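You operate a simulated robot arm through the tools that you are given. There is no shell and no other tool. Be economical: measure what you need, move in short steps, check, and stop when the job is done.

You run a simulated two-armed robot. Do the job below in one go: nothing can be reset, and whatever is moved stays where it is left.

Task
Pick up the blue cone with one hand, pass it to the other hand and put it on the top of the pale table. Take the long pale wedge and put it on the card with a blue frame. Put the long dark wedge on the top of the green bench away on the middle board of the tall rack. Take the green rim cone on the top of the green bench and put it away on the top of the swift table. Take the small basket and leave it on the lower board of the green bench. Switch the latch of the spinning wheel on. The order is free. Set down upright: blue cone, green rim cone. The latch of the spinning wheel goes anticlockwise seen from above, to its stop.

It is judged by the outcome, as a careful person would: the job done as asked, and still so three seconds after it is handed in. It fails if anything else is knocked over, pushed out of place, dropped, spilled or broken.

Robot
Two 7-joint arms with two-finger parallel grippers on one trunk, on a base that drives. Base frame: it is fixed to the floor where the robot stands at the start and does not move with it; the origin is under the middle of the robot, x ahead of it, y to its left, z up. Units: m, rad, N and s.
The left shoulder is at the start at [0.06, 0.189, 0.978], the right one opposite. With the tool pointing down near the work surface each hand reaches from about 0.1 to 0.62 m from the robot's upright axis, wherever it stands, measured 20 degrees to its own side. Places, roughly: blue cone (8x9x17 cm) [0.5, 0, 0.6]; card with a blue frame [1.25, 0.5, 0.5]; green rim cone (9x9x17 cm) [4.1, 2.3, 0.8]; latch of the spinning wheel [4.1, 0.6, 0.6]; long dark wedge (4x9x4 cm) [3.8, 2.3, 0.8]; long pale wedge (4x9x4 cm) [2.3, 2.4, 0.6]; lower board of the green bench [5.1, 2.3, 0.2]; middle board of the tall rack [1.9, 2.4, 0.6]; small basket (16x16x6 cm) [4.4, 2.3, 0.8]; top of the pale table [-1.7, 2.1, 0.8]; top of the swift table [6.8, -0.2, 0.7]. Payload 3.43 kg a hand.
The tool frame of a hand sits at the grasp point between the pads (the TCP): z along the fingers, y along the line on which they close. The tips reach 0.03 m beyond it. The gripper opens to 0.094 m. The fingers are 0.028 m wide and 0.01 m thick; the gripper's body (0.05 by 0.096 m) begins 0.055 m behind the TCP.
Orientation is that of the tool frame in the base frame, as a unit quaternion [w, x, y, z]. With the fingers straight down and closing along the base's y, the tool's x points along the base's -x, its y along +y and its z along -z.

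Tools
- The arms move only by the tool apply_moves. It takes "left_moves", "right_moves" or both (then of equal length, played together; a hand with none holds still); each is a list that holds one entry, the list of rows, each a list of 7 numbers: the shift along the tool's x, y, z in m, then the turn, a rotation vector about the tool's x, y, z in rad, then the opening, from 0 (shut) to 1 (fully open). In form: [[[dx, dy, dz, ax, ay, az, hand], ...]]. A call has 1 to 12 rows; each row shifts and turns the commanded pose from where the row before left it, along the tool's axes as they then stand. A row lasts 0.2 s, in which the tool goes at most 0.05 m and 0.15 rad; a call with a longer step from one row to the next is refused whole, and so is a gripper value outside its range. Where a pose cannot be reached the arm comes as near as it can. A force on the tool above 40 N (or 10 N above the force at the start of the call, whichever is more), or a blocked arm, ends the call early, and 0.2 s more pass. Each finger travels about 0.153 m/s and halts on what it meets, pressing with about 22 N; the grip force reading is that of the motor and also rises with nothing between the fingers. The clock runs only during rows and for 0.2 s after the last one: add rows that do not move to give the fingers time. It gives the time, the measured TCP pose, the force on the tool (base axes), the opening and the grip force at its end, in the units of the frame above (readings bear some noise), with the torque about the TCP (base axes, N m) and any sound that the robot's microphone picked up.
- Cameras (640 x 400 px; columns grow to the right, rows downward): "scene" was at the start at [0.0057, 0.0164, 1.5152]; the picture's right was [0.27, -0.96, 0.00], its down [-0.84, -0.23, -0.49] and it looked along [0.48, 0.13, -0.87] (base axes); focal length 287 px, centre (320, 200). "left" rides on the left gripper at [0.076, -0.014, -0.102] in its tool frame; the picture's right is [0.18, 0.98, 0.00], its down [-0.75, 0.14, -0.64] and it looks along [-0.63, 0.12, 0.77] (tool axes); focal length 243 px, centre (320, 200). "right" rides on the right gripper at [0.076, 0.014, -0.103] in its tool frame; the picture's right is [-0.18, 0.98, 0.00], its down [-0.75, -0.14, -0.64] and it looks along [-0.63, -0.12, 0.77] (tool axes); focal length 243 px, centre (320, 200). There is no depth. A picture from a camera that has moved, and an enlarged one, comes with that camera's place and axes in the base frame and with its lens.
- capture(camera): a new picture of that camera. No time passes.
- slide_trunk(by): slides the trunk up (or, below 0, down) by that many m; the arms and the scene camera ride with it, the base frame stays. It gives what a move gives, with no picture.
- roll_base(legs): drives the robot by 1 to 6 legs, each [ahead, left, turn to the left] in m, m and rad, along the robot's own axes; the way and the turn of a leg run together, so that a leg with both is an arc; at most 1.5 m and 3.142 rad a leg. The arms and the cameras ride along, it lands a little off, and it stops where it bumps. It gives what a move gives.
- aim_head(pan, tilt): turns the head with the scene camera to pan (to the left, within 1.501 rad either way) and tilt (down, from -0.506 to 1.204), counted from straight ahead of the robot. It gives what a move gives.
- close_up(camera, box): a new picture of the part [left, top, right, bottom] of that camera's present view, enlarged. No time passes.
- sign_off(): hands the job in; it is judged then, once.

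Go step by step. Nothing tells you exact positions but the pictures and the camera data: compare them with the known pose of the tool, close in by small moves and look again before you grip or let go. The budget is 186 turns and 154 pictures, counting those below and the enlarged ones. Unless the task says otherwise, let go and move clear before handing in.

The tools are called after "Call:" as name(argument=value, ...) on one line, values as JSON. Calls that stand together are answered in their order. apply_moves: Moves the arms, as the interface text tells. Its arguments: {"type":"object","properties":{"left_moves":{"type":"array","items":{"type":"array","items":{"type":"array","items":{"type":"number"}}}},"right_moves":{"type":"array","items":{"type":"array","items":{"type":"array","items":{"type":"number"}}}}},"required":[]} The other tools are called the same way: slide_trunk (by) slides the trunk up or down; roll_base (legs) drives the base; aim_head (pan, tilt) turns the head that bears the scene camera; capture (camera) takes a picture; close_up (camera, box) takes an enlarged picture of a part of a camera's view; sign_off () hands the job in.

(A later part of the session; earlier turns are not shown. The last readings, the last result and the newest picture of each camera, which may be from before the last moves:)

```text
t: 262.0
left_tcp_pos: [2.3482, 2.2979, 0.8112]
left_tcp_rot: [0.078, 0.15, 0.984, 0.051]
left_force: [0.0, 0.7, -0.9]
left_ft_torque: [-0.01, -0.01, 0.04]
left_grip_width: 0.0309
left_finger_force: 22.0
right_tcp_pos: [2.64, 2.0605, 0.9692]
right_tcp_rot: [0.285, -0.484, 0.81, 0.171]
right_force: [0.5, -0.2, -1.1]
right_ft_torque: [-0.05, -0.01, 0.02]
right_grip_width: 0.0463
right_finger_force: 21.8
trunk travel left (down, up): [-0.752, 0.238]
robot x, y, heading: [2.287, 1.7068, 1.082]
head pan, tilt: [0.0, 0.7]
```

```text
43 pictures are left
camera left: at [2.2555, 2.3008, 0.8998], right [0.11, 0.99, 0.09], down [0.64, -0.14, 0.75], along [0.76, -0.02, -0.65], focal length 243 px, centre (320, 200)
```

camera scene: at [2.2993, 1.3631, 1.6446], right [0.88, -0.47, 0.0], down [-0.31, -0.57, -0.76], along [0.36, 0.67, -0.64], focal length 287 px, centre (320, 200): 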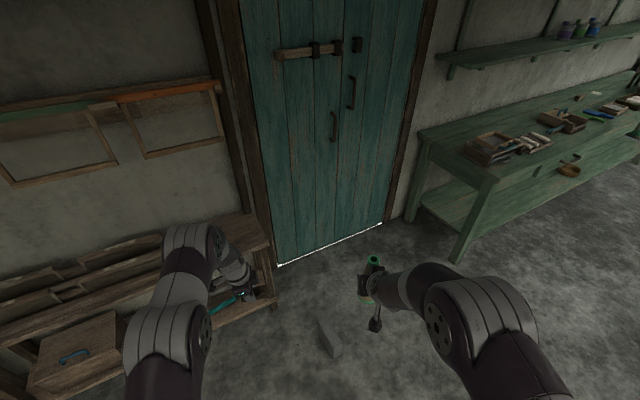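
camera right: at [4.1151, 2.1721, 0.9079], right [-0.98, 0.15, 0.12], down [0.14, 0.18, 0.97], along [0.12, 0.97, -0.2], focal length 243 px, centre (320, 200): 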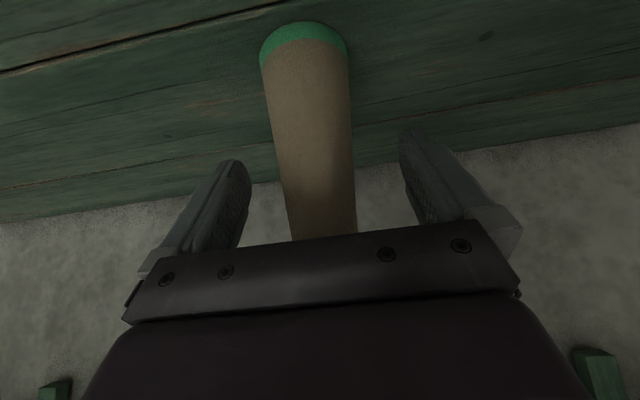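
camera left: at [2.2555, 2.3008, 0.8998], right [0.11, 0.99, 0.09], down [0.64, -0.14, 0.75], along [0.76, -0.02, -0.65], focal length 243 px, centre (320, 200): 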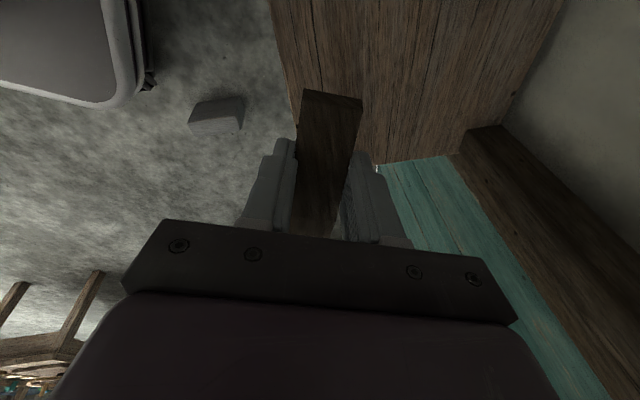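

Board front edge is y≈2.28 and its right end x≈2.52. I creep the last 5.5 cm and then lower by trunk.

Call:
roll_base(legs=[[0.057, 0.018, 0]])

Call:
slide_trunk(by=-0.14)

Call:
capture(camera="left")

```text
t: 263.0
left_tcp_pos: [2.3599, 2.3571, 0.8115]
left_tcp_rot: [0.077, 0.149, 0.985, 0.049]
left_force: [0.0, -0.1, -0.5]
left_ft_torque: [-0.04, 0.01, 0.01]
left_grip_width: 0.0311
left_finger_force: 21.6
right_tcp_pos: [2.6513, 2.1186, 0.9691]
right_tcp_rot: [0.285, -0.484, 0.809, 0.17]
right_force: [0.6, 0.5, -1.1]
right_ft_torque: [-0.03, 0.03, -0.02]
right_grip_width: 0.0467
right_finger_force: 22.1
trunk travel left (down, up): [-0.752, 0.238]
robot x, y, heading: [2.2933, 1.7625, 1.085]
head pan, tilt: [0.0, 0.7]
```

```text
t: 264.7
left_tcp_pos: [2.3589, 2.3564, 0.6702]
left_tcp_rot: [0.078, 0.15, 0.984, 0.05]
left_force: [0.2, 0.3, -0.9]
left_ft_torque: [-0.03, 0.0, -0.01]
left_grip_width: 0.0308
left_finger_force: 22.2
right_tcp_pos: [2.6506, 2.1185, 0.829]
right_tcp_rot: [0.285, -0.485, 0.809, 0.172]
right_force: [-0.4, -1.4, -0.5]
right_ft_torque: [0.01, -0.01, 0.02]
right_grip_width: 0.0468
right_finger_force: 21.5
trunk travel left (down, up): [-0.612, 0.378]
robot x, y, heading: [2.3006, 1.7655, 1.076]
head pan, tilt: [0.0, 0.7]
```

```text
42 pictures are left
camera left: at [2.266, 2.3586, 0.76], right [0.11, 0.99, 0.09], down [0.64, -0.14, 0.75], along [0.76, -0.02, -0.65], focal length 243 px, centre (320, 200)
```

left: 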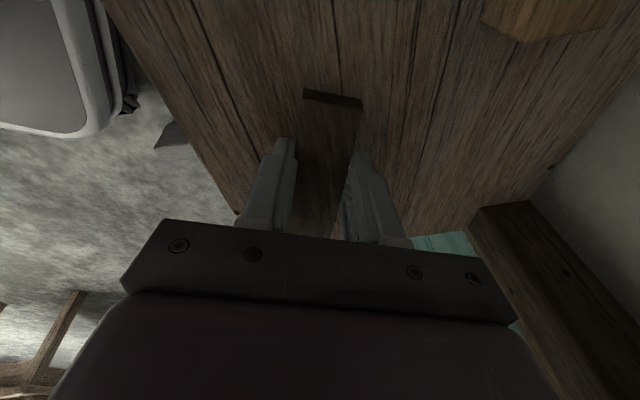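

Call:
slide_trunk(by=-0.013)

```text
t: 265.3
left_tcp_pos: [2.3577, 2.3575, 0.661]
left_tcp_rot: [0.078, 0.15, 0.984, 0.052]
left_force: [-1.8, -0.8, 16.9]
left_ft_torque: [-0.27, -0.04, 0.03]
left_grip_width: 0.0314
left_finger_force: 21.4
right_tcp_pos: [2.6495, 2.1175, 0.8162]
right_tcp_rot: [0.285, -0.485, 0.809, 0.171]
right_force: [-0.6, 0.1, -0.2]
right_ft_torque: [-0.04, 0.02, -0.01]
right_grip_width: 0.0464
right_finger_force: 22.1
trunk travel left (down, up): [-0.599, 0.391]
robot x, y, heading: [2.2936, 1.76, 1.076]
head pan, tilt: [0.0, 0.7]
```

It touches (17 N). I release and rise.

Call:
apply_moves(left_moves=[[[0, 0, -0.002, 0, 0, 0, 0], [0, 0, 0, 0, 0, 0, 0.45], [0, 0, 0, 0, 0, 0, 0.65], [0, 0, 0, 0, 0, 0, 0.65], [0, 0, -0.03, 0, 0, 0, 0.65], [0, 0, -0.03, 0, 0, 0, 0.65], [0, 0, 0, 0, 0, 0, 0.65]]])

Call:
slide_trunk(by=0.13)

Call:
capture(camera="left")

```text
t: 266.9
left_tcp_pos: [2.3475, 2.3522, 0.7199]
left_tcp_rot: [0.078, 0.151, 0.984, 0.049]
left_force: [-0.2, -0.1, -0.7]
left_ft_torque: [-0.02, 0.02, 0.0]
left_grip_width: 0.0613
left_finger_force: 0.1
right_tcp_pos: [2.6492, 2.1192, 0.8157]
right_tcp_rot: [0.285, -0.485, 0.809, 0.171]
right_force: [0.0, -0.1, -0.4]
right_ft_torque: [0.03, -0.01, -0.05]
right_grip_width: 0.0466
right_finger_force: 22.1
trunk travel left (down, up): [-0.599, 0.391]
robot x, y, heading: [2.299, 1.7664, 1.078]
head pan, tilt: [0.0, 0.7]
```

```text
t: 268.4
left_tcp_pos: [2.3475, 2.3527, 0.8489]
left_tcp_rot: [0.078, 0.15, 0.984, 0.05]
left_force: [-0.8, -0.1, -0.2]
left_ft_torque: [0.01, 0.0, 0.0]
left_grip_width: 0.0607
left_finger_force: 0.2
right_tcp_pos: [2.6495, 2.1184, 0.9453]
right_tcp_rot: [0.285, -0.484, 0.809, 0.17]
right_force: [0.1, -0.1, -0.2]
right_ft_torque: [-0.05, 0.0, 0.01]
right_grip_width: 0.0468
right_finger_force: 21.9
trunk travel left (down, up): [-0.729, 0.261]
robot x, y, heading: [2.3003, 1.7651, 1.084]
head pan, tilt: [0.0, 0.7]
```

```text
41 pictures are left
camera left: at [2.2559, 2.354, 0.938], right [0.11, 0.99, 0.09], down [0.64, -0.14, 0.75], along [0.76, -0.02, -0.65], focal length 243 px, centre (320, 200)
```

left: 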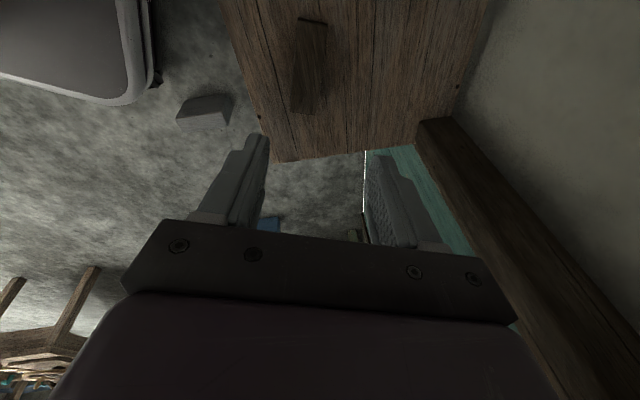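

The dark wedge lies on the middle board. Now I back away and go to look at the spinning wheel's latch.

Call:
roll_base(legs=[[-0.45, 0, 0], [0, 0, -1.08], [0.9, 0, 0], [0.85, 0, 0], [0, 0, -1.571]])

Call:
capture(camera="scene")

```text
t: 286.2
left_tcp_pos: [4.0829, 0.8134, 0.8481]
left_tcp_rot: [0.068, 0.991, 0.096, -0.063]
left_force: [0.0, -0.1, 0.3]
left_ft_torque: [0.03, 0.02, -0.02]
left_grip_width: 0.0611
left_finger_force: 0.1
right_tcp_pos: [3.707, 0.8763, 0.9458]
right_tcp_rot: [0.236, 0.665, 0.669, -0.234]
right_force: [-0.1, 0.3, 0.2]
right_ft_torque: [-0.01, -0.02, 0.01]
right_grip_width: 0.046
right_finger_force: 22.2
trunk travel left (down, up): [-0.729, 0.261]
robot x, y, heading: [3.8435, 1.3554, -1.571]
head pan, tilt: [0.0, 0.7]
```

```text
40 pictures are left
camera scene: at [3.8477, 1.3291, 1.6215], right [-1.0, 0.0, 0.0], down [0.0, 0.64, -0.76], along [0.0, -0.76, -0.64], focal length 287 px, centre (320, 200)
```

scene: 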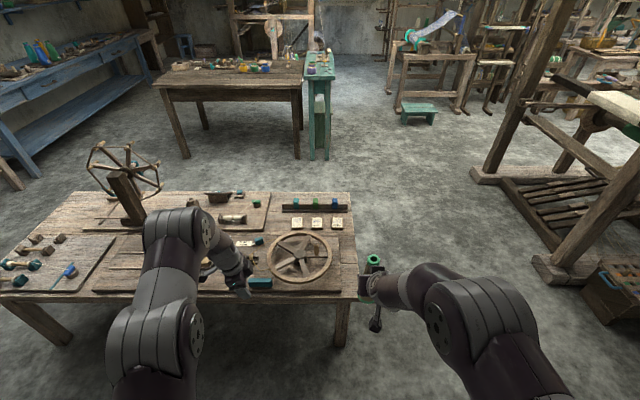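

Call:
close_up(camera="scene", box=[190, 190, 370, 310])

Call:
capture(camera="left")

```text
3.33 times, centred on (280, 250) of scene
camera zoom: at [3.8477, 1.3291, 1.6215], right [-1.0, 0.0, 0.0], down [0.0, 0.64, -0.76], along [0.0, -0.76, -0.64], focal length 958 px, centre (453, 33)
```

zoom: 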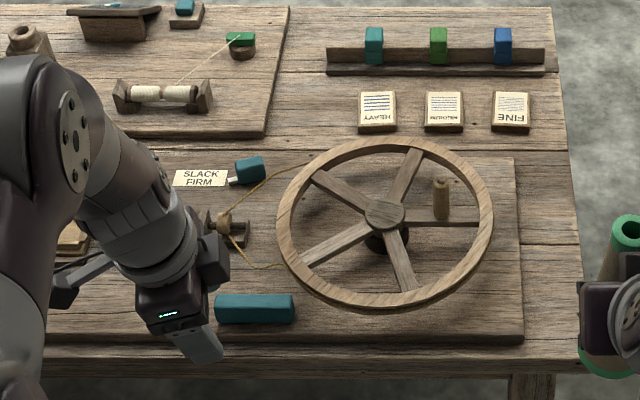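

```text
38 pictures are left
camera left: at [4.1672, 0.8572, 0.9382], right [0.38, -0.92, 0.09], down [-0.63, -0.18, 0.75], along [-0.68, -0.34, -0.65], focal length 243 px, centre (320, 200)
```

left: 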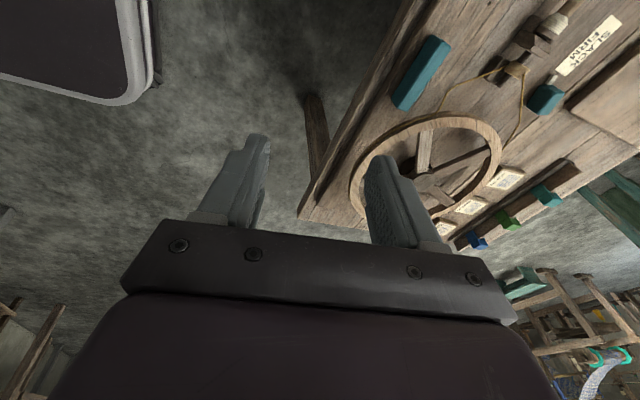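

Two teal parts: a bar near the front edge (about (4.09, 0.66)) and a small knob by a SLACK/FIRM label. I zoom on both.

Call:
close_up(camera="left", box=[370, 0, 640, 170])

Call:
close_up(camera="scene", box=[235, 225, 305, 295])

```text
2.35 times, centred on (505, 85) of left
camera zoom: at [4.1672, 0.8572, 0.9382], right [0.38, -0.92, 0.09], down [-0.63, -0.18, 0.75], along [-0.68, -0.34, -0.65], focal length 571 px, centre (-115, 471)
```

zoom: 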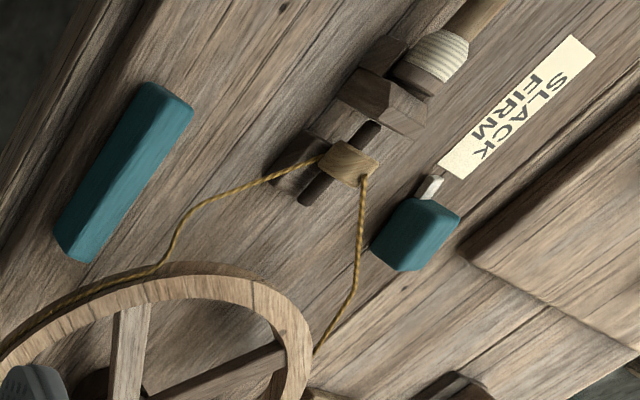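

```text
5.71 times, centred on (270, 260) of scene
camera zoom: at [3.8477, 1.3291, 1.6215], right [-1.0, 0.0, 0.0], down [0.0, 0.64, -0.76], along [0.0, -0.76, -0.64], focal length 1642 px, centre (606, -143)
```

zoom: 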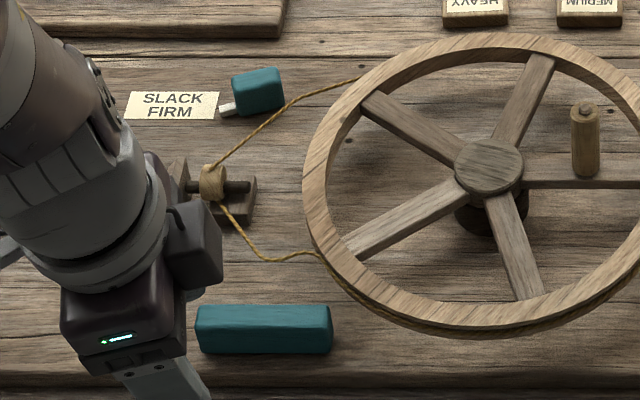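

The bar triangulates to (4.10, 0.63) and the knob to (4.14, 0.385). I move nearer and turn the left hand to look straight at them before deciding which is the latch.

Call:
apply_moves(left_moves=[[[0, 0, 0, 0, 0, -0.15, 1], [0, 0, 0, 0, 0, -0.15, 1], [0, 0, 0, 0, 0, -0.15, 1], [0, 0, 0, 0, 0, -0.15, 1], [0, 0, 0, 0, 0, -0.15, 1], [0, 0, 0, 0, 0, -0.15, 1], [0, 0, 0, 0, 0, -0.15, 1], [0, 0, 0, 0, 0, -0.15, 1], [0, 0, 0, 0, 0, -0.15, 1], [0, 0, 0, 0, 0, 0, 1]]])

Call:
roll_base(legs=[[0.15, 0, 0]])

Call:
capture(camera="left")

```text
t: 288.4
left_tcp_pos: [4.0838, 0.8142, 0.8491]
left_tcp_rot: [0.014, 0.712, 0.696, -0.092]
left_force: [-0.1, -0.6, 0.1]
left_ft_torque: [-0.02, -0.01, -0.01]
left_grip_width: 0.0938
left_finger_force: 0.1
right_tcp_pos: [3.7068, 0.8767, 0.945]
right_tcp_rot: [0.236, 0.665, 0.669, -0.234]
right_force: [0.8, 0.6, -0.3]
right_ft_torque: [-0.03, -0.02, 0.01]
right_grip_width: 0.0461
right_finger_force: 21.5
trunk travel left (down, up): [-0.729, 0.261]
robot x, y, heading: [3.8442, 1.3539, -1.568]
head pan, tilt: [0.0, 0.7]
```

```text
t: 289.8
left_tcp_pos: [4.0836, 0.6634, 0.8495]
left_tcp_rot: [0.014, 0.714, 0.694, -0.091]
left_force: [0.7, -0.6, 0.3]
left_ft_torque: [-0.01, -0.07, 0.0]
left_grip_width: 0.094
left_finger_force: 0.0
right_tcp_pos: [3.7066, 0.7258, 0.9451]
right_tcp_rot: [0.235, 0.665, 0.669, -0.234]
right_force: [-0.3, -0.3, -0.3]
right_ft_torque: [0.02, -0.01, -0.01]
right_grip_width: 0.0463
right_finger_force: 21.8
trunk travel left (down, up): [-0.729, 0.261]
robot x, y, heading: [3.8448, 1.2045, -1.566]
head pan, tilt: [0.0, 0.7]
```

```text
35 pictures are left
camera left: at [4.0836, 0.7537, 0.9404], right [0.98, 0.15, -0.13], down [0.2, -0.66, 0.73], along [0.02, -0.74, -0.67], focal length 243 px, centre (320, 200)
```

left: 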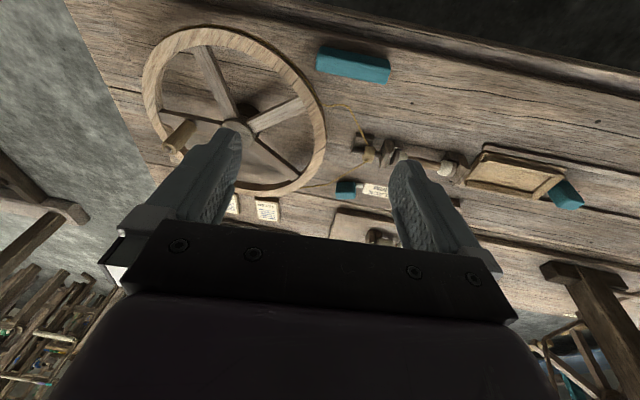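

Call:
close_up(camera="left", box=[300, 130, 420, 220])

Call:
close_up(camera="left", box=[290, 30, 420, 100])

```text
4.44 times, centred on (360, 175) of left
camera zoom: at [4.0836, 0.7537, 0.9404], right [0.98, 0.15, -0.13], down [0.2, -0.66, 0.73], along [0.02, -0.74, -0.67], focal length 1078 px, centre (142, 311)
```

zoom: 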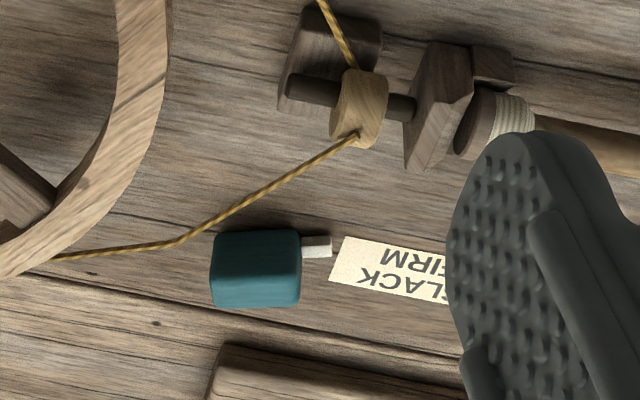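

```text
4.92 times, centred on (355, 65) of left
camera zoom: at [4.0836, 0.7537, 0.9404], right [0.98, 0.15, -0.13], down [0.2, -0.66, 0.73], along [0.02, -0.74, -0.67], focal length 1194 px, centre (148, 865)
```

zoom: 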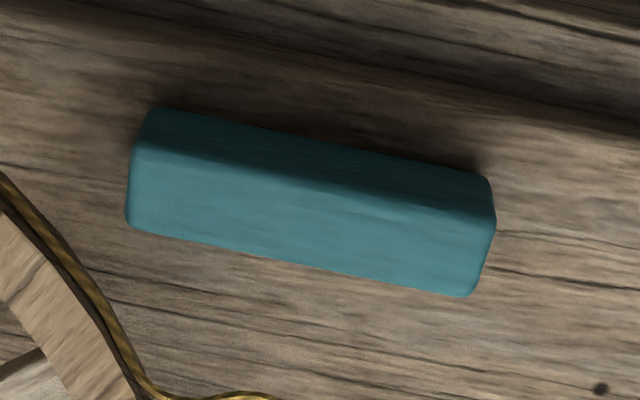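

By position the long teal bar (4.10, 0.63) matches the given latch place; its long axis lies along x. I close the left fingers and bring them behind its right-hand (+x) end, still high, to look again.

Call:
apply_moves(left_moves=[[[0, 0, 0, 0, 0, 0, 0.5], [-0.018, 0.027, 0, 0, 0, 0, 0], [-0.018, 0.027, 0, 0, 0, 0, 0], [-0.016, 0.026, 0.02, 0, 0, 0, 0], [0, 0, 0.04, 0, 0, 0, 0], [0, 0, 0.04, 0, 0, 0, 0], [0, 0, 0, 0, 0, 0, 0]]])

Call:
capture(camera="left")

Call:
close_up(camera="scene", box=[190, 250, 350, 370])

```text
t: 291.4
left_tcp_pos: [4.1446, 0.6203, 0.7462]
left_tcp_rot: [0.014, 0.713, 0.695, -0.093]
left_force: [0.0, -0.4, 0.2]
left_ft_torque: [-0.04, 0.01, -0.01]
left_grip_width: 0.0
left_finger_force: 22.2
left hand out of reach, approached as far as the arm can: row 4, 6
right_tcp_pos: [3.7076, 0.7257, 0.9457]
right_tcp_rot: [0.236, 0.665, 0.669, -0.235]
right_force: [0.3, -0.1, 0.2]
right_ft_torque: [0.01, 0.01, 0.03]
right_grip_width: 0.0461
right_finger_force: 22.3
trunk travel left (down, up): [-0.729, 0.261]
robot x, y, heading: [3.8445, 1.1997, -1.569]
head pan, tilt: [0.0, 0.7]
```

```text
32 pictures are left
camera left: at [4.1446, 0.7101, 0.8376], right [0.98, 0.15, -0.13], down [0.2, -0.65, 0.73], along [0.02, -0.74, -0.67], focal length 243 px, centre (320, 200)
```

left: 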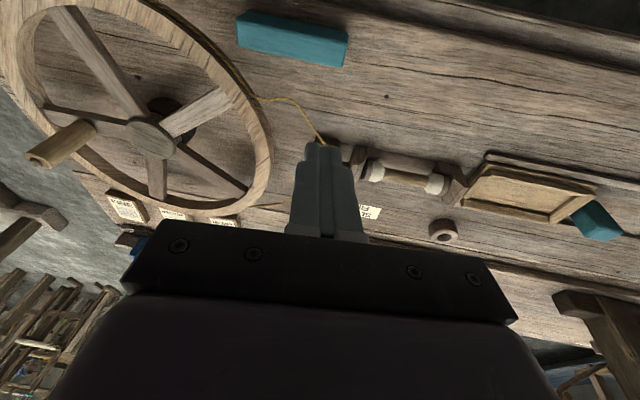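

```text
3.33 times, centred on (270, 310) of scene
camera zoom: at [3.8481, 1.1782, 1.6215], right [-1.0, 0.0, 0.0], down [0.0, 0.64, -0.77], along [0.0, -0.77, -0.64], focal length 958 px, centre (487, -167)
```

zoom: 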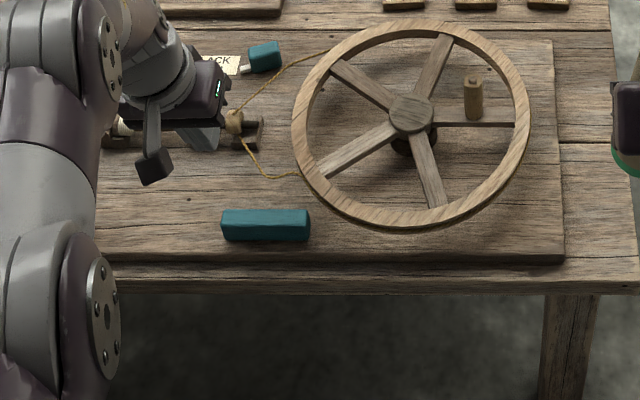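

I decide on the bar. I come from its front, low, by its left (−x) end, to push that end away gently (anticlockwise), stopping short of contact first.

Call:
apply_moves(left_moves=[[[0.0225, -0.028, 0, 0, 0, 0, 0], [0.0225, -0.028, 0, 0, 0, 0, 0], [0.0225, -0.028, 0, 0, 0, 0, 0], [0.0055, 0.0039, 0.036, 0, 0, 0, 0], [0.0055, 0.0039, 0.036, 0, 0, 0, 0], [0.0055, 0.0039, 0.036, 0, 0, 0, 0], [0.004, 0.003, 0.027, 0, 0, 0, 0], [0, 0, 0, 0, 0, 0, 0]]])

Call:
close_up(camera="scene", box=[190, 250, 350, 370])

```text
t: 293.2
left_tcp_pos: [4.0625, 0.6895, 0.6083]
left_tcp_rot: [0.014, 0.714, 0.694, -0.091]
left_force: [-0.2, -0.7, 1.2]
left_ft_torque: [0.0, 0.02, 0.01]
left_grip_width: 0.0
left_finger_force: 21.6
right_tcp_pos: [3.7073, 0.7246, 0.9466]
right_tcp_rot: [0.236, 0.665, 0.669, -0.234]
right_force: [-0.4, 0.2, -0.1]
right_ft_torque: [0.0, -0.01, 0.02]
right_grip_width: 0.0461
right_finger_force: 22.3
trunk travel left (down, up): [-0.729, 0.261]
robot x, y, heading: [3.8481, 1.2049, -1.564]
head pan, tilt: [0.0, 0.7]
```

```text
3.33 times, centred on (270, 310) of scene
camera zoom: at [3.848, 1.1781, 1.6215], right [-1.0, 0.0, 0.0], down [0.0, 0.64, -0.77], along [0.0, -0.77, -0.64], focal length 958 px, centre (487, -167)
```

zoom: 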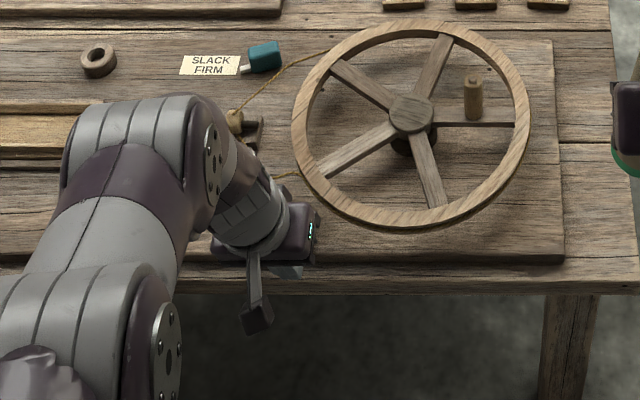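

Call:
apply_moves(left_moves=[[[-0.008, 0, 0.001, 0, 0, 0, 0], [-0.008, 0, 0.001, 0, 0, 0, 0], [-0.006, 0, 0.001, 0, 0, 0, 0], [-0.005, 0, 0.001, 0, 0, 0, 0], [-0.005, 0, 0.001, 0, 0, 0, 0], [0, 0, 0, 0, 0, 0, 0]]])

Call:
capture(camera="left")

```text
t: 294.6
left_tcp_pos: [4.0612, 0.6572, 0.6079]
left_tcp_rot: [0.013, 0.714, 0.694, -0.091]
left_force: [0.7, -0.4, 0.3]
left_ft_torque: [-0.03, 0.02, 0.02]
left_grip_width: 0.0
left_finger_force: 22.0
right_tcp_pos: [3.7075, 0.7252, 0.9458]
right_tcp_rot: [0.235, 0.665, 0.669, -0.234]
right_force: [-0.4, 0.1, 0.1]
right_ft_torque: [0.0, -0.01, 0.0]
right_grip_width: 0.0462
right_finger_force: 21.6
trunk travel left (down, up): [-0.729, 0.261]
robot x, y, heading: [3.8472, 1.2038, -1.565]
head pan, tilt: [0.0, 0.7]
```

```text
29 pictures are left
camera left: at [4.0608, 0.7472, 0.6991], right [0.98, 0.15, -0.13], down [0.2, -0.66, 0.73], along [0.02, -0.74, -0.67], focal length 243 px, centre (320, 200)
```

left: 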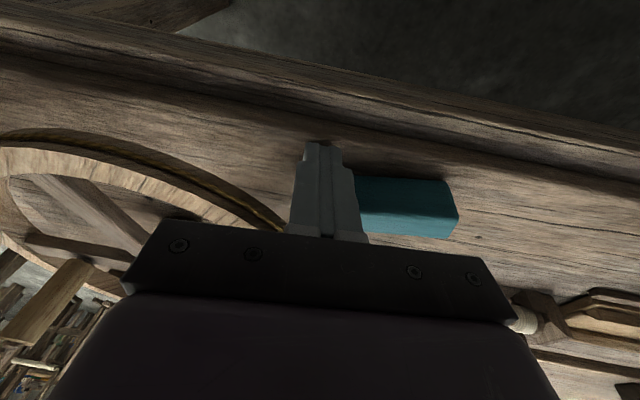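

No contact yet. I continue in small steps.

Call:
apply_moves(left_moves=[[[-0.005, 0, 0.0008, 0, 0, 0, 0], [-0.005, 0, 0.0008, 0, 0, 0, 0], [-0.005, 0, 0.0008, 0, 0, 0, 0], [0, 0, 0, 0, 0, 0, 0]]])

Call:
capture(camera="left")

```text
t: 295.6
left_tcp_pos: [4.0601, 0.6488, 0.6113]
left_tcp_rot: [0.014, 0.714, 0.694, -0.091]
left_force: [0.8, -0.1, -0.3]
left_ft_torque: [0.02, 0.01, 0.0]
left_grip_width: 0.0
left_finger_force: 22.0
left hand out of reach, approached as far as the arm can: row 2, 3
right_tcp_pos: [3.707, 0.725, 0.9464]
right_tcp_rot: [0.235, 0.665, 0.669, -0.234]
right_force: [0.5, -0.2, -0.9]
right_ft_torque: [0.04, 0.01, -0.01]
right_grip_width: 0.0462
right_finger_force: 22.2
trunk travel left (down, up): [-0.729, 0.261]
robot x, y, heading: [3.8485, 1.2046, -1.568]
head pan, tilt: [0.0, 0.7]
```

```text
28 pictures are left
camera left: at [4.0595, 0.7391, 0.7028], right [0.98, 0.15, -0.13], down [0.2, -0.66, 0.73], along [0.02, -0.74, -0.67], focal length 243 px, centre (320, 200)
```

left: 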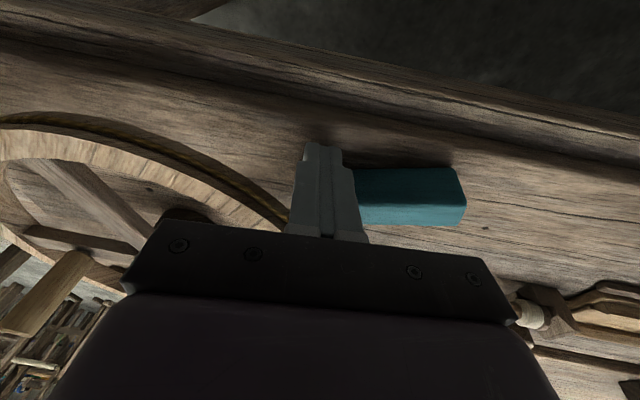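

The arm is at its reach, so I advance with small base steps and watch the force.

Call:
roll_base(legs=[[0.02, 0, 0]])

Call:
capture(camera="left")

```text
t: 296.4
left_tcp_pos: [4.0595, 0.6293, 0.6124]
left_tcp_rot: [0.015, 0.713, 0.695, -0.092]
left_force: [0.6, 1.1, 0.4]
left_ft_torque: [0.0, -0.03, 0.02]
left_grip_width: 0.0001
left_finger_force: 21.7
right_tcp_pos: [3.7063, 0.7058, 0.9464]
right_tcp_rot: [0.235, 0.666, 0.668, -0.234]
right_force: [1.0, -0.7, -0.2]
right_ft_torque: [-0.03, 0.04, -0.02]
right_grip_width: 0.046
right_finger_force: 22.0
trunk travel left (down, up): [-0.729, 0.261]
robot x, y, heading: [3.8475, 1.1842, -1.565]
head pan, tilt: [0.0, 0.7]
```

```text
27 pictures are left
camera left: at [4.0596, 0.7199, 0.7034], right [0.98, 0.15, -0.13], down [0.2, -0.66, 0.73], along [0.02, -0.74, -0.67], focal length 243 px, centre (320, 200)
```

left: 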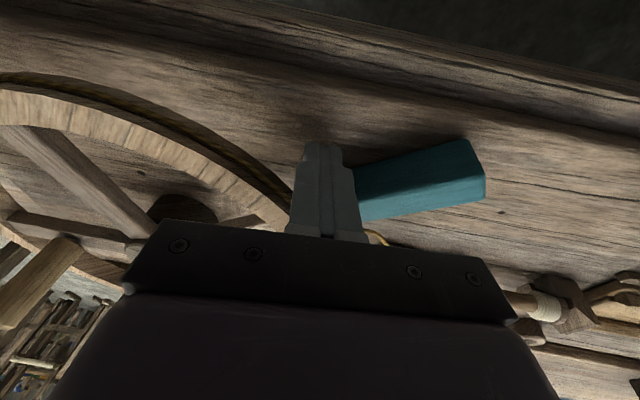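

The bar turned anticlockwise about its right end with almost no force, so it is the hinged latch. I keep pushing along its arc in small base steps.

Call:
roll_base(legs=[[0.02, 0.003, 0]])

Call:
roll_base(legs=[[0.018, 0.008, 0]])

Call:
capture(camera="left")

```text
t: 297.2
left_tcp_pos: [4.0616, 0.6218, 0.6121]
left_tcp_rot: [0.009, 0.714, 0.695, -0.088]
left_force: [-0.8, 12.2, 18.9]
left_ft_torque: [-0.1, 0.47, -0.1]
left_grip_width: 0.0001
left_finger_force: 22.1
right_tcp_pos: [3.7094, 0.6946, 0.9461]
right_tcp_rot: [0.238, 0.664, 0.669, -0.234]
right_force: [-0.6, -1.0, -0.1]
right_ft_torque: [0.01, 0.0, 0.0]
right_grip_width: 0.046
right_finger_force: 21.8
trunk travel left (down, up): [-0.729, 0.261]
robot x, y, heading: [3.8498, 1.1712, -1.565]
head pan, tilt: [0.0, 0.7]
stopped in leg 1: the force on the tool passed its limit (the readings are from after the stop); the commanded pose is now the measured one
```

```text
t: 298.0
left_tcp_pos: [4.0632, 0.6207, 0.6072]
left_tcp_rot: [-0.002, 0.716, 0.693, -0.082]
left_force: [-5.6, 15.5, 14.0]
left_ft_torque: [0.0, -0.21, 0.06]
left_grip_width: 0.0
left_finger_force: 22.0
right_tcp_pos: [3.7133, 0.6859, 0.9467]
right_tcp_rot: [0.237, 0.664, 0.67, -0.234]
right_force: [0.5, -0.9, 0.5]
right_ft_torque: [0.01, -0.01, -0.03]
right_grip_width: 0.046
right_finger_force: 22.3
trunk travel left (down, up): [-0.729, 0.261]
robot x, y, heading: [3.8545, 1.1636, -1.567]
head pan, tilt: [0.0, 0.7]
stopped in leg 1: the force on the tool passed its limit (the readings are from after the stop); the commanded pose is now the measured one
```

```text
26 pictures are left
camera left: at [4.0635, 0.7085, 0.7014], right [0.98, 0.15, -0.14], down [0.2, -0.68, 0.7], along [0.01, -0.72, -0.7], focal length 243 px, centre (320, 200)
```

left: 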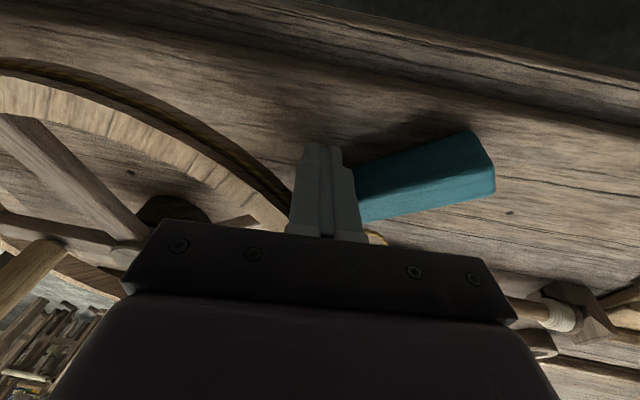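

Resistance rose, but the finger is also against the wheel rim and riding the bar's bevel. I back off, move 3 cm towards the pivot and 1.2 cm lower, and look.

Call:
roll_base(legs=[[-0.045, 0.0, 0]])

Call:
roll_base(legs=[[0, 0.03, 0]])

Call:
slide_trunk(by=-0.012)

Call:
capture(camera="left")

```text
t: 298.9
left_tcp_pos: [4.0622, 0.6644, 0.6074]
left_tcp_rot: [0.0, 0.715, 0.694, -0.083]
left_force: [-0.3, -0.8, 0.2]
left_ft_torque: [-0.02, 0.04, -0.01]
left_grip_width: 0.0
left_finger_force: 22.2
right_tcp_pos: [3.7121, 0.7279, 0.9459]
right_tcp_rot: [0.236, 0.665, 0.669, -0.234]
right_force: [-1.4, 0.4, -0.1]
right_ft_torque: [0.03, 0.01, 0.0]
right_grip_width: 0.0462
right_finger_force: 21.4
trunk travel left (down, up): [-0.729, 0.261]
robot x, y, heading: [3.8505, 1.2058, -1.568]
head pan, tilt: [0.0, 0.7]
```

```text
t: 299.8
left_tcp_pos: [4.0923, 0.6618, 0.6062]
left_tcp_rot: [0.0, 0.715, 0.694, -0.082]
left_force: [-0.3, -1.2, -0.3]
left_ft_torque: [-0.01, -0.01, 0.0]
left_grip_width: 0.0
left_finger_force: 22.3
right_tcp_pos: [3.7418, 0.7283, 0.9457]
right_tcp_rot: [0.235, 0.665, 0.669, -0.234]
right_force: [0.4, -0.6, -1.4]
right_ft_torque: [-0.01, -0.02, -0.01]
right_grip_width: 0.0459
right_finger_force: 21.9
trunk travel left (down, up): [-0.729, 0.261]
robot x, y, heading: [3.8806, 1.2093, -1.565]
head pan, tilt: [0.0, 0.7]
```

```text
t: 300.4
left_tcp_pos: [4.0949, 0.6631, 0.6026]
left_tcp_rot: [0.004, 0.715, 0.694, -0.085]
left_force: [1.0, 17.7, 27.7]
left_ft_torque: [0.56, -0.17, 0.08]
left_grip_width: 0.0001
left_finger_force: 22.0
right_tcp_pos: [3.7424, 0.7328, 0.9374]
right_tcp_rot: [0.237, 0.664, 0.669, -0.234]
right_force: [0.7, 0.7, -1.0]
right_ft_torque: [0.0, -0.03, 0.0]
right_grip_width: 0.0463
right_finger_force: 22.2
trunk travel left (down, up): [-0.718, 0.272]
robot x, y, heading: [3.8812, 1.2087, -1.565]
head pan, tilt: [0.0, 0.7]
stopped: the force on the tool passed its limit (the readings are from after the stop); the commanded pose is now the measured one
```

```text
25 pictures are left
camera left: at [4.0946, 0.752, 0.6943], right [0.98, 0.15, -0.13], down [0.2, -0.67, 0.71], along [0.01, -0.72, -0.69], focal length 243 px, centre (320, 200)
```

left: 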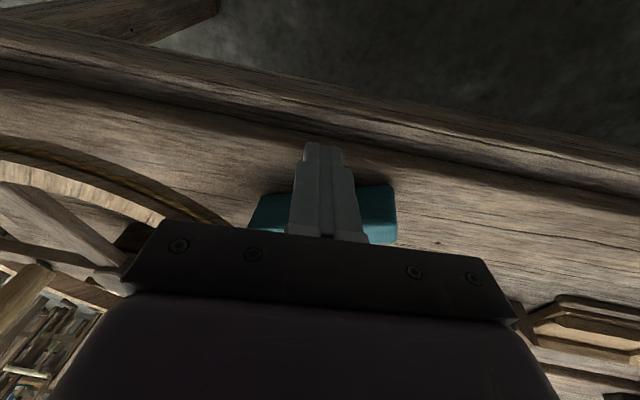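

That shift brushed the bar's other half: its pivot is in the middle, and the latch is now about 22 degrees round. I rise, go behind its right half, and will draw that half towards me (also anticlockwise), away from the wheel.

Call:
slide_trunk(by=0.05)

Call:
roll_base(legs=[[0, 0.058, 0], [0.074, 0, 0]])

Call:
capture(camera="left")

```text
t: 301.3
left_tcp_pos: [4.0955, 0.6605, 0.6474]
left_tcp_rot: [0.002, 0.715, 0.694, -0.084]
left_force: [1.0, -0.1, -0.8]
left_ft_torque: [-0.02, -0.02, 0.02]
left_grip_width: 0.0
left_finger_force: 21.7
right_tcp_pos: [3.7446, 0.728, 0.9837]
right_tcp_rot: [0.235, 0.665, 0.669, -0.233]
right_force: [0.5, 0.3, 0.0]
right_ft_torque: [-0.02, -0.03, -0.01]
right_grip_width: 0.0458
right_finger_force: 22.0
trunk travel left (down, up): [-0.768, 0.222]
robot x, y, heading: [3.8787, 1.2091, -1.572]
head pan, tilt: [0.0, 0.7]
```

```text
t: 302.9
left_tcp_pos: [4.1543, 0.5873, 0.6465]
left_tcp_rot: [0.001, 0.715, 0.694, -0.085]
left_force: [0.5, -1.4, -0.4]
left_ft_torque: [0.0, 0.03, -0.03]
left_grip_width: 0.0
left_finger_force: 21.6
right_tcp_pos: [3.8028, 0.6541, 0.9839]
right_tcp_rot: [0.235, 0.664, 0.671, -0.233]
right_force: [0.6, -0.4, -0.6]
right_ft_torque: [0.01, 0.0, -0.05]
right_grip_width: 0.0462
right_finger_force: 22.3
trunk travel left (down, up): [-0.768, 0.222]
robot x, y, heading: [3.9409, 1.1323, -1.564]
head pan, tilt: [0.0, 0.7]
```

```text
24 pictures are left
camera left: at [4.1539, 0.6748, 0.7405], right [0.98, 0.15, -0.14], down [0.2, -0.68, 0.71], along [0.01, -0.72, -0.69], focal length 243 px, centre (320, 200)
```

left: 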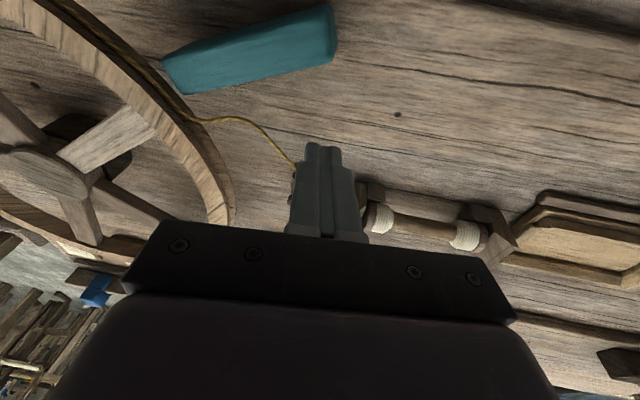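

The latch is at about 35 degrees now, pivot at (4.096, 0.625). I move 2.6 cm nearer to it and lower the fingertip behind its right half.

Call:
roll_base(legs=[[-0.022, 0, 0]])

Call:
slide_trunk(by=-0.042)

Call:
capture(camera="left")

```text
t: 303.7
left_tcp_pos: [4.1534, 0.6075, 0.6447]
left_tcp_rot: [0.002, 0.714, 0.695, -0.084]
left_force: [-0.1, 1.2, 0.3]
left_ft_torque: [0.02, 0.01, -0.05]
left_grip_width: 0.0
left_finger_force: 21.9
right_tcp_pos: [3.8022, 0.6756, 0.9829]
right_tcp_rot: [0.236, 0.664, 0.67, -0.233]
right_force: [0.2, -1.1, -0.3]
right_ft_torque: [-0.02, 0.0, 0.0]
right_grip_width: 0.046
right_finger_force: 21.8
trunk travel left (down, up): [-0.768, 0.222]
robot x, y, heading: [3.9397, 1.1585, -1.566]
head pan, tilt: [0.0, 0.7]
```

```text
t: 304.6
left_tcp_pos: [4.1532, 0.6075, 0.606]
left_tcp_rot: [0.002, 0.714, 0.695, -0.085]
left_force: [-0.1, -0.8, 0.1]
left_ft_torque: [-0.04, -0.02, 0.01]
left_grip_width: 0.0003
left_finger_force: 22.1
right_tcp_pos: [3.802, 0.677, 0.9428]
right_tcp_rot: [0.237, 0.665, 0.669, -0.233]
right_force: [-0.4, 0.7, -0.5]
right_ft_torque: [0.02, -0.03, -0.02]
right_grip_width: 0.0464
right_finger_force: 21.7
trunk travel left (down, up): [-0.726, 0.264]
robot x, y, heading: [3.9423, 1.1587, -1.565]
head pan, tilt: [0.0, 0.7]
```

```text
23 pictures are left
camera left: at [4.1531, 0.6967, 0.699], right [0.98, 0.15, -0.13], down [0.2, -0.68, 0.71], along [0.01, -0.72, -0.69], focal length 243 px, centre (320, 200)
```

left: 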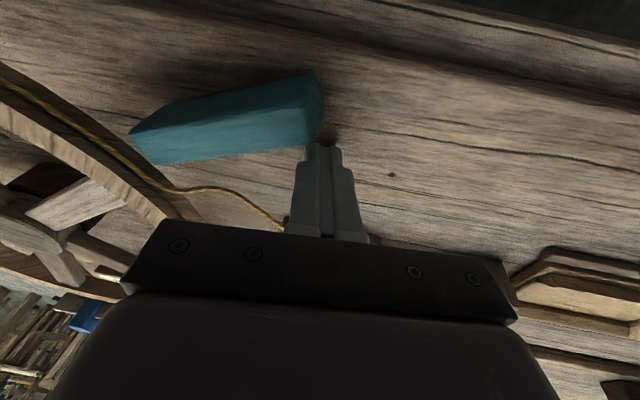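

The fingertip is just behind the right end. I shift 1 cm inward, lower 5 mm and draw it towards me in small steps.

Call:
roll_base(legs=[[0, -0.012, 0]])

Call:
slide_trunk(by=-0.005)

Call:
roll_base(legs=[[-0.025, 0, 0]])

Call:
capture(camera="left")

```text
t: 305.3
left_tcp_pos: [4.1416, 0.6097, 0.6056]
left_tcp_rot: [0.002, 0.714, 0.695, -0.085]
left_force: [-0.2, 0.8, -0.1]
left_ft_torque: [0.01, 0.03, 0.0]
left_grip_width: 0.0
left_finger_force: 21.9
right_tcp_pos: [3.7902, 0.6766, 0.9412]
right_tcp_rot: [0.236, 0.664, 0.67, -0.234]
right_force: [-0.3, 0.4, 0.9]
right_ft_torque: [0.03, 0.0, 0.0]
right_grip_width: 0.0462
right_finger_force: 21.9
trunk travel left (down, up): [-0.726, 0.264]
robot x, y, heading: [3.9271, 1.1563, -1.564]
head pan, tilt: [0.0, 0.7]
```

```text
t: 305.9
left_tcp_pos: [4.1409, 0.6079, 0.6018]
left_tcp_rot: [0.003, 0.714, 0.695, -0.085]
left_force: [-2.9, 3.8, 14.3]
left_ft_torque: [0.25, 0.02, 0.02]
left_grip_width: 0.0002
left_finger_force: 22.2
right_tcp_pos: [3.7881, 0.6767, 0.9387]
right_tcp_rot: [0.236, 0.665, 0.669, -0.233]
right_force: [-0.3, 0.6, -0.2]
right_ft_torque: [0.04, 0.02, -0.02]
right_grip_width: 0.046
right_finger_force: 21.8
trunk travel left (down, up): [-0.721, 0.269]
robot x, y, heading: [3.9309, 1.1578, -1.562]
head pan, tilt: [0.0, 0.7]
```

```text
t: 306.7
left_tcp_pos: [4.1406, 0.6165, 0.6098]
left_tcp_rot: [0.016, 0.713, 0.695, -0.093]
left_force: [-1.8, 6.7, 12.4]
left_ft_torque: [0.22, 0.04, -0.03]
left_grip_width: 0.0001
left_finger_force: 22.2
right_tcp_pos: [3.789, 0.6956, 0.9379]
right_tcp_rot: [0.237, 0.664, 0.669, -0.234]
right_force: [0.7, 0.8, -0.7]
right_ft_torque: [0.02, 0.02, 0.04]
right_grip_width: 0.0461
right_finger_force: 21.8
trunk travel left (down, up): [-0.721, 0.269]
robot x, y, heading: [3.9274, 1.1742, -1.567]
head pan, tilt: [0.0, 0.7]
stopped in leg 1: the force on the tool passed its limit (the readings are from after the stop); the commanded pose is now the measured one
```

```text
22 pictures are left
camera left: at [4.1409, 0.7065, 0.6995], right [0.98, 0.15, -0.13], down [0.2, -0.65, 0.73], along [0.02, -0.74, -0.67], focal length 243 px, centre (320, 200)
```

left: 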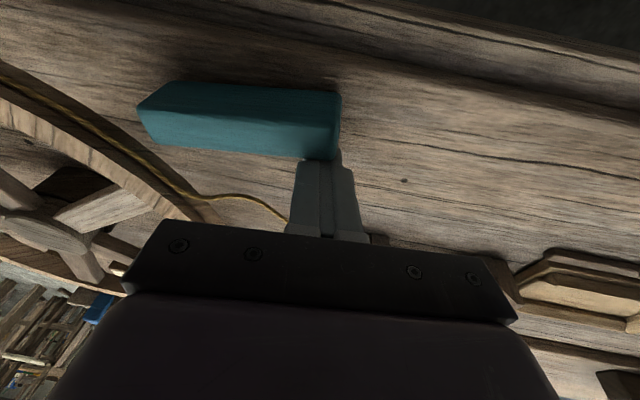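

The sideways shift nudged the latch back to about 12 degrees, and the stop came from the fingertip touching the board. I raise 1 cm so the tip is free, then draw the right half towards me.

Call:
slide_trunk(by=0.012)

Call:
roll_base(legs=[[-0.025, 0, 0]])

Call:
capture(camera="left")

```text
t: 307.3
left_tcp_pos: [4.1418, 0.6146, 0.6194]
left_tcp_rot: [0.014, 0.714, 0.694, -0.093]
left_force: [0.2, 0.7, -0.1]
left_ft_torque: [-0.01, -0.02, 0.0]
left_grip_width: 0.0
left_finger_force: 21.9
right_tcp_pos: [3.7895, 0.695, 0.9493]
right_tcp_rot: [0.236, 0.664, 0.67, -0.233]
right_force: [-1.5, 0.1, 0.0]
right_ft_torque: [0.0, 0.03, 0.02]
right_grip_width: 0.046
right_finger_force: 21.9
trunk travel left (down, up): [-0.733, 0.257]
robot x, y, heading: [3.9271, 1.1733, -1.575]
head pan, tilt: [0.0, 0.7]
```

```text
t: 308.1
left_tcp_pos: [4.1415, 0.6179, 0.625]
left_tcp_rot: [0.025, 0.713, 0.694, -0.099]
left_force: [-1.2, -3.5, -0.4]
left_ft_torque: [-0.04, 0.03, 0.08]
left_grip_width: 0.0
left_finger_force: 22.3
right_tcp_pos: [3.7889, 0.7058, 0.95]
right_tcp_rot: [0.236, 0.665, 0.669, -0.234]
right_force: [0.4, -0.3, -0.4]
right_ft_torque: [0.0, 0.01, 0.03]
right_grip_width: 0.0456
right_finger_force: 22.0
trunk travel left (down, up): [-0.733, 0.257]
robot x, y, heading: [3.9263, 1.1839, -1.566]
head pan, tilt: [0.0, 0.7]
stopped in leg 1: the force on the tool passed its limit (the readings are from after the stop); the commanded pose is now the measured one
```

```text
21 pictures are left
camera left: at [4.1418, 0.7115, 0.7127], right [0.98, 0.14, -0.13], down [0.2, -0.63, 0.75], along [0.02, -0.76, -0.65], focal length 243 px, centre (320, 200)
```

left: 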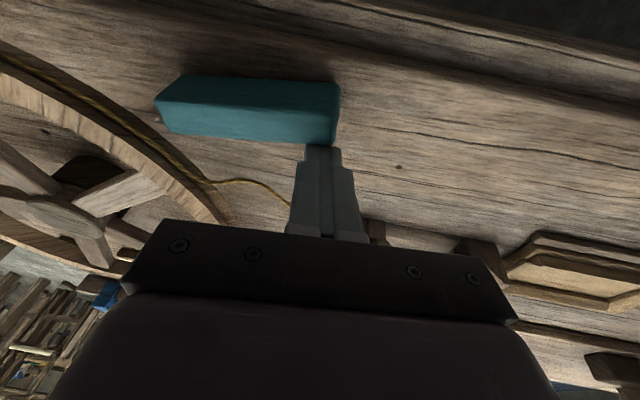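

Pulling there is blocked, so the pivot is near the right end after all. I go back to the front side and push the left half away, now at mid-bar (clear of the rim) and with the tip off the board.

Call:
slide_trunk(by=0.05)

Call:
roll_base(legs=[[-0.065, 0, 0], [0, -0.056, 0]])

Call:
slide_trunk(by=-0.056)

Call:
roll_base(legs=[[0.025, 0, 0]])

Call:
capture(camera="left")

```text
t: 309.1
left_tcp_pos: [4.143, 0.6193, 0.6735]
left_tcp_rot: [0.024, 0.713, 0.694, -0.098]
left_force: [0.5, -0.2, -0.5]
left_ft_torque: [0.0, 0.02, 0.0]
left_grip_width: 0.0
left_finger_force: 22.4
right_tcp_pos: [3.7882, 0.707, 0.999]
right_tcp_rot: [0.237, 0.664, 0.67, -0.233]
right_force: [0.8, -0.5, 0.6]
right_ft_torque: [0.01, -0.03, -0.02]
right_grip_width: 0.046
right_finger_force: 21.8
trunk travel left (down, up): [-0.783, 0.207]
robot x, y, heading: [3.9265, 1.1864, -1.56]
head pan, tilt: [0.0, 0.7]
```

```text
t: 310.6
left_tcp_pos: [4.0864, 0.6834, 0.6728]
left_tcp_rot: [0.025, 0.713, 0.694, -0.1]
left_force: [0.1, 0.2, -0.2]
left_ft_torque: [0.03, -0.03, 0.01]
left_grip_width: 0.0001
left_finger_force: 22.0
right_tcp_pos: [3.7322, 0.7712, 1.0]
right_tcp_rot: [0.236, 0.664, 0.669, -0.234]
right_force: [-0.1, 0.5, 0.1]
right_ft_torque: [0.01, -0.04, 0.0]
right_grip_width: 0.0459
right_finger_force: 22.3
trunk travel left (down, up): [-0.783, 0.207]
robot x, y, heading: [3.8739, 1.251, -1.559]
head pan, tilt: [0.0, 0.7]
```

```text
t: 311.6
left_tcp_pos: [4.0865, 0.6834, 0.6176]
left_tcp_rot: [0.024, 0.713, 0.693, -0.099]
left_force: [0.3, 0.1, -0.4]
left_ft_torque: [-0.06, 0.03, 0.0]
left_grip_width: 0.0
left_finger_force: 21.8
right_tcp_pos: [3.7331, 0.7705, 0.9435]
right_tcp_rot: [0.236, 0.664, 0.67, -0.233]
right_force: [-0.9, -0.2, -0.4]
right_ft_torque: [0.0, 0.02, -0.01]
right_grip_width: 0.0459
right_finger_force: 21.8
trunk travel left (down, up): [-0.727, 0.263]
robot x, y, heading: [3.8721, 1.2511, -1.564]
head pan, tilt: [0.0, 0.7]
```

```text
t: 312.4
left_tcp_pos: [4.0859, 0.6599, 0.6178]
left_tcp_rot: [0.025, 0.713, 0.694, -0.099]
left_force: [-0.4, 0.0, 0.3]
left_ft_torque: [0.01, 0.0, 0.01]
left_grip_width: 0.0
left_finger_force: 21.9
right_tcp_pos: [3.7336, 0.7476, 0.944]
right_tcp_rot: [0.237, 0.664, 0.669, -0.234]
right_force: [-0.6, -0.4, -1.1]
right_ft_torque: [0.01, -0.02, -0.01]
right_grip_width: 0.0461
right_finger_force: 22.2
trunk travel left (down, up): [-0.727, 0.263]
robot x, y, heading: [3.8741, 1.2268, -1.565]
head pan, tilt: [0.0, 0.7]
```

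```text
20 pictures are left
camera left: at [4.0857, 0.7523, 0.7071], right [0.98, 0.15, -0.13], down [0.2, -0.64, 0.75], along [0.02, -0.76, -0.65], focal length 243 px, centre (320, 200)
```

left: 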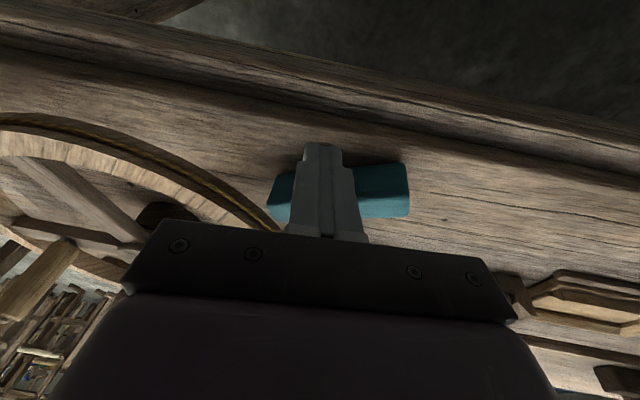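

Call:
roll_base(legs=[[0.02, 0, 0]])

Call:
roll_base(legs=[[0.02, 0, 0]])

Call:
capture(camera="left")

```text
t: 313.2
left_tcp_pos: [4.0868, 0.6395, 0.6169]
left_tcp_rot: [0.024, 0.713, 0.693, -0.098]
left_force: [-4.7, 11.5, 0.6]
left_ft_torque: [0.31, 0.15, -0.01]
left_grip_width: 0.0
left_finger_force: 22.5
right_tcp_pos: [3.7325, 0.7269, 0.9439]
right_tcp_rot: [0.236, 0.665, 0.669, -0.234]
right_force: [0.1, -0.5, -0.6]
right_ft_torque: [0.01, 0.01, -0.01]
right_grip_width: 0.0458
right_finger_force: 21.9
trunk travel left (down, up): [-0.727, 0.263]
robot x, y, heading: [3.8712, 1.2035, -1.563]
head pan, tilt: [0.0, 0.7]
```

```text
t: 314.0
left_tcp_pos: [4.0838, 0.6384, 0.6121]
left_tcp_rot: [0.01, 0.715, 0.693, -0.091]
left_force: [-2.7, 3.5, 2.7]
left_ft_torque: [0.04, 0.08, -0.01]
left_grip_width: 0.0
left_finger_force: 22.1
right_tcp_pos: [3.7326, 0.7144, 0.9452]
right_tcp_rot: [0.237, 0.664, 0.669, -0.234]
right_force: [0.9, -0.4, -0.3]
right_ft_torque: [-0.01, 0.02, -0.02]
right_grip_width: 0.0458
right_finger_force: 22.1
trunk travel left (down, up): [-0.727, 0.263]
robot x, y, heading: [3.8707, 1.1937, -1.565]
head pan, tilt: [0.0, 0.7]
stopped in leg 1: the force on the tool passed its limit (the readings are from after the stop); the commanded pose is now the measured one
```

```text
19 pictures are left
camera left: at [4.0837, 0.7284, 0.7031], right [0.98, 0.15, -0.14], down [0.2, -0.66, 0.72], along [0.02, -0.74, -0.68], focal length 243 px, centre (320, 200)
```

left: 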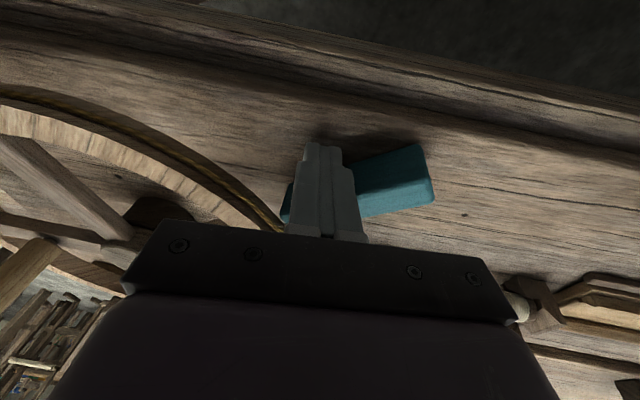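

The bar again stops at about 40 degrees, now with a clean force along its normal – that looks like its stop. I press once more with the arm to make sure.

Call:
apply_moves(left_moves=[[[-0.004, 0, 0.0006, 0, 0, 0, 0], [-0.004, 0, 0.0006, 0, 0, 0, 0], [-0.004, 0, 0.0006, 0, 0, 0, 0], [-0.004, 0, 0.0006, 0, 0, 0, 0], [0, 0, 0, 0, 0, 0, 0]]])

Call:
capture(camera="left")

```text
t: 315.2
left_tcp_pos: [4.0818, 0.6372, 0.6169]
left_tcp_rot: [0.01, 0.714, 0.694, -0.09]
left_force: [-3.2, 14.8, -10.5]
left_ft_torque: [0.63, 0.15, 0.07]
left_grip_width: 0.0002
left_finger_force: 21.8
left hand out of reach, approached as far as the arm can: row 1, 2, 3, 4
right_tcp_pos: [3.7315, 0.7146, 0.9444]
right_tcp_rot: [0.236, 0.665, 0.669, -0.234]
right_force: [-0.5, -0.7, -0.1]
right_ft_torque: [0.02, 0.02, 0.04]
right_grip_width: 0.0459
right_finger_force: 22.2
trunk travel left (down, up): [-0.727, 0.263]
robot x, y, heading: [3.8702, 1.1972, -1.567]
head pan, tilt: [0.0, 0.7]
```

```text
18 pictures are left
camera left: at [4.0823, 0.7262, 0.7081], right [0.98, 0.15, -0.14], down [0.2, -0.66, 0.72], along [0.02, -0.74, -0.68], focal length 243 px, centre (320, 200)
```

left: 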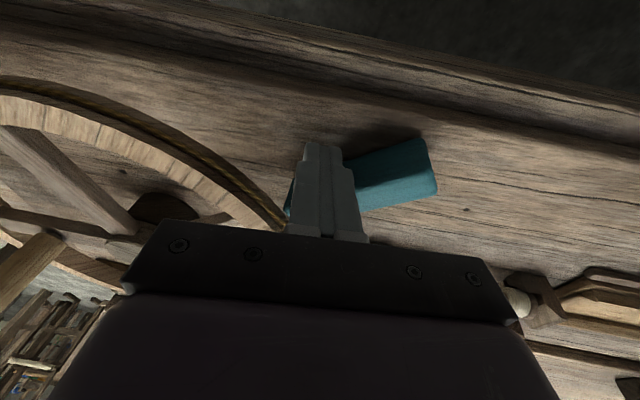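

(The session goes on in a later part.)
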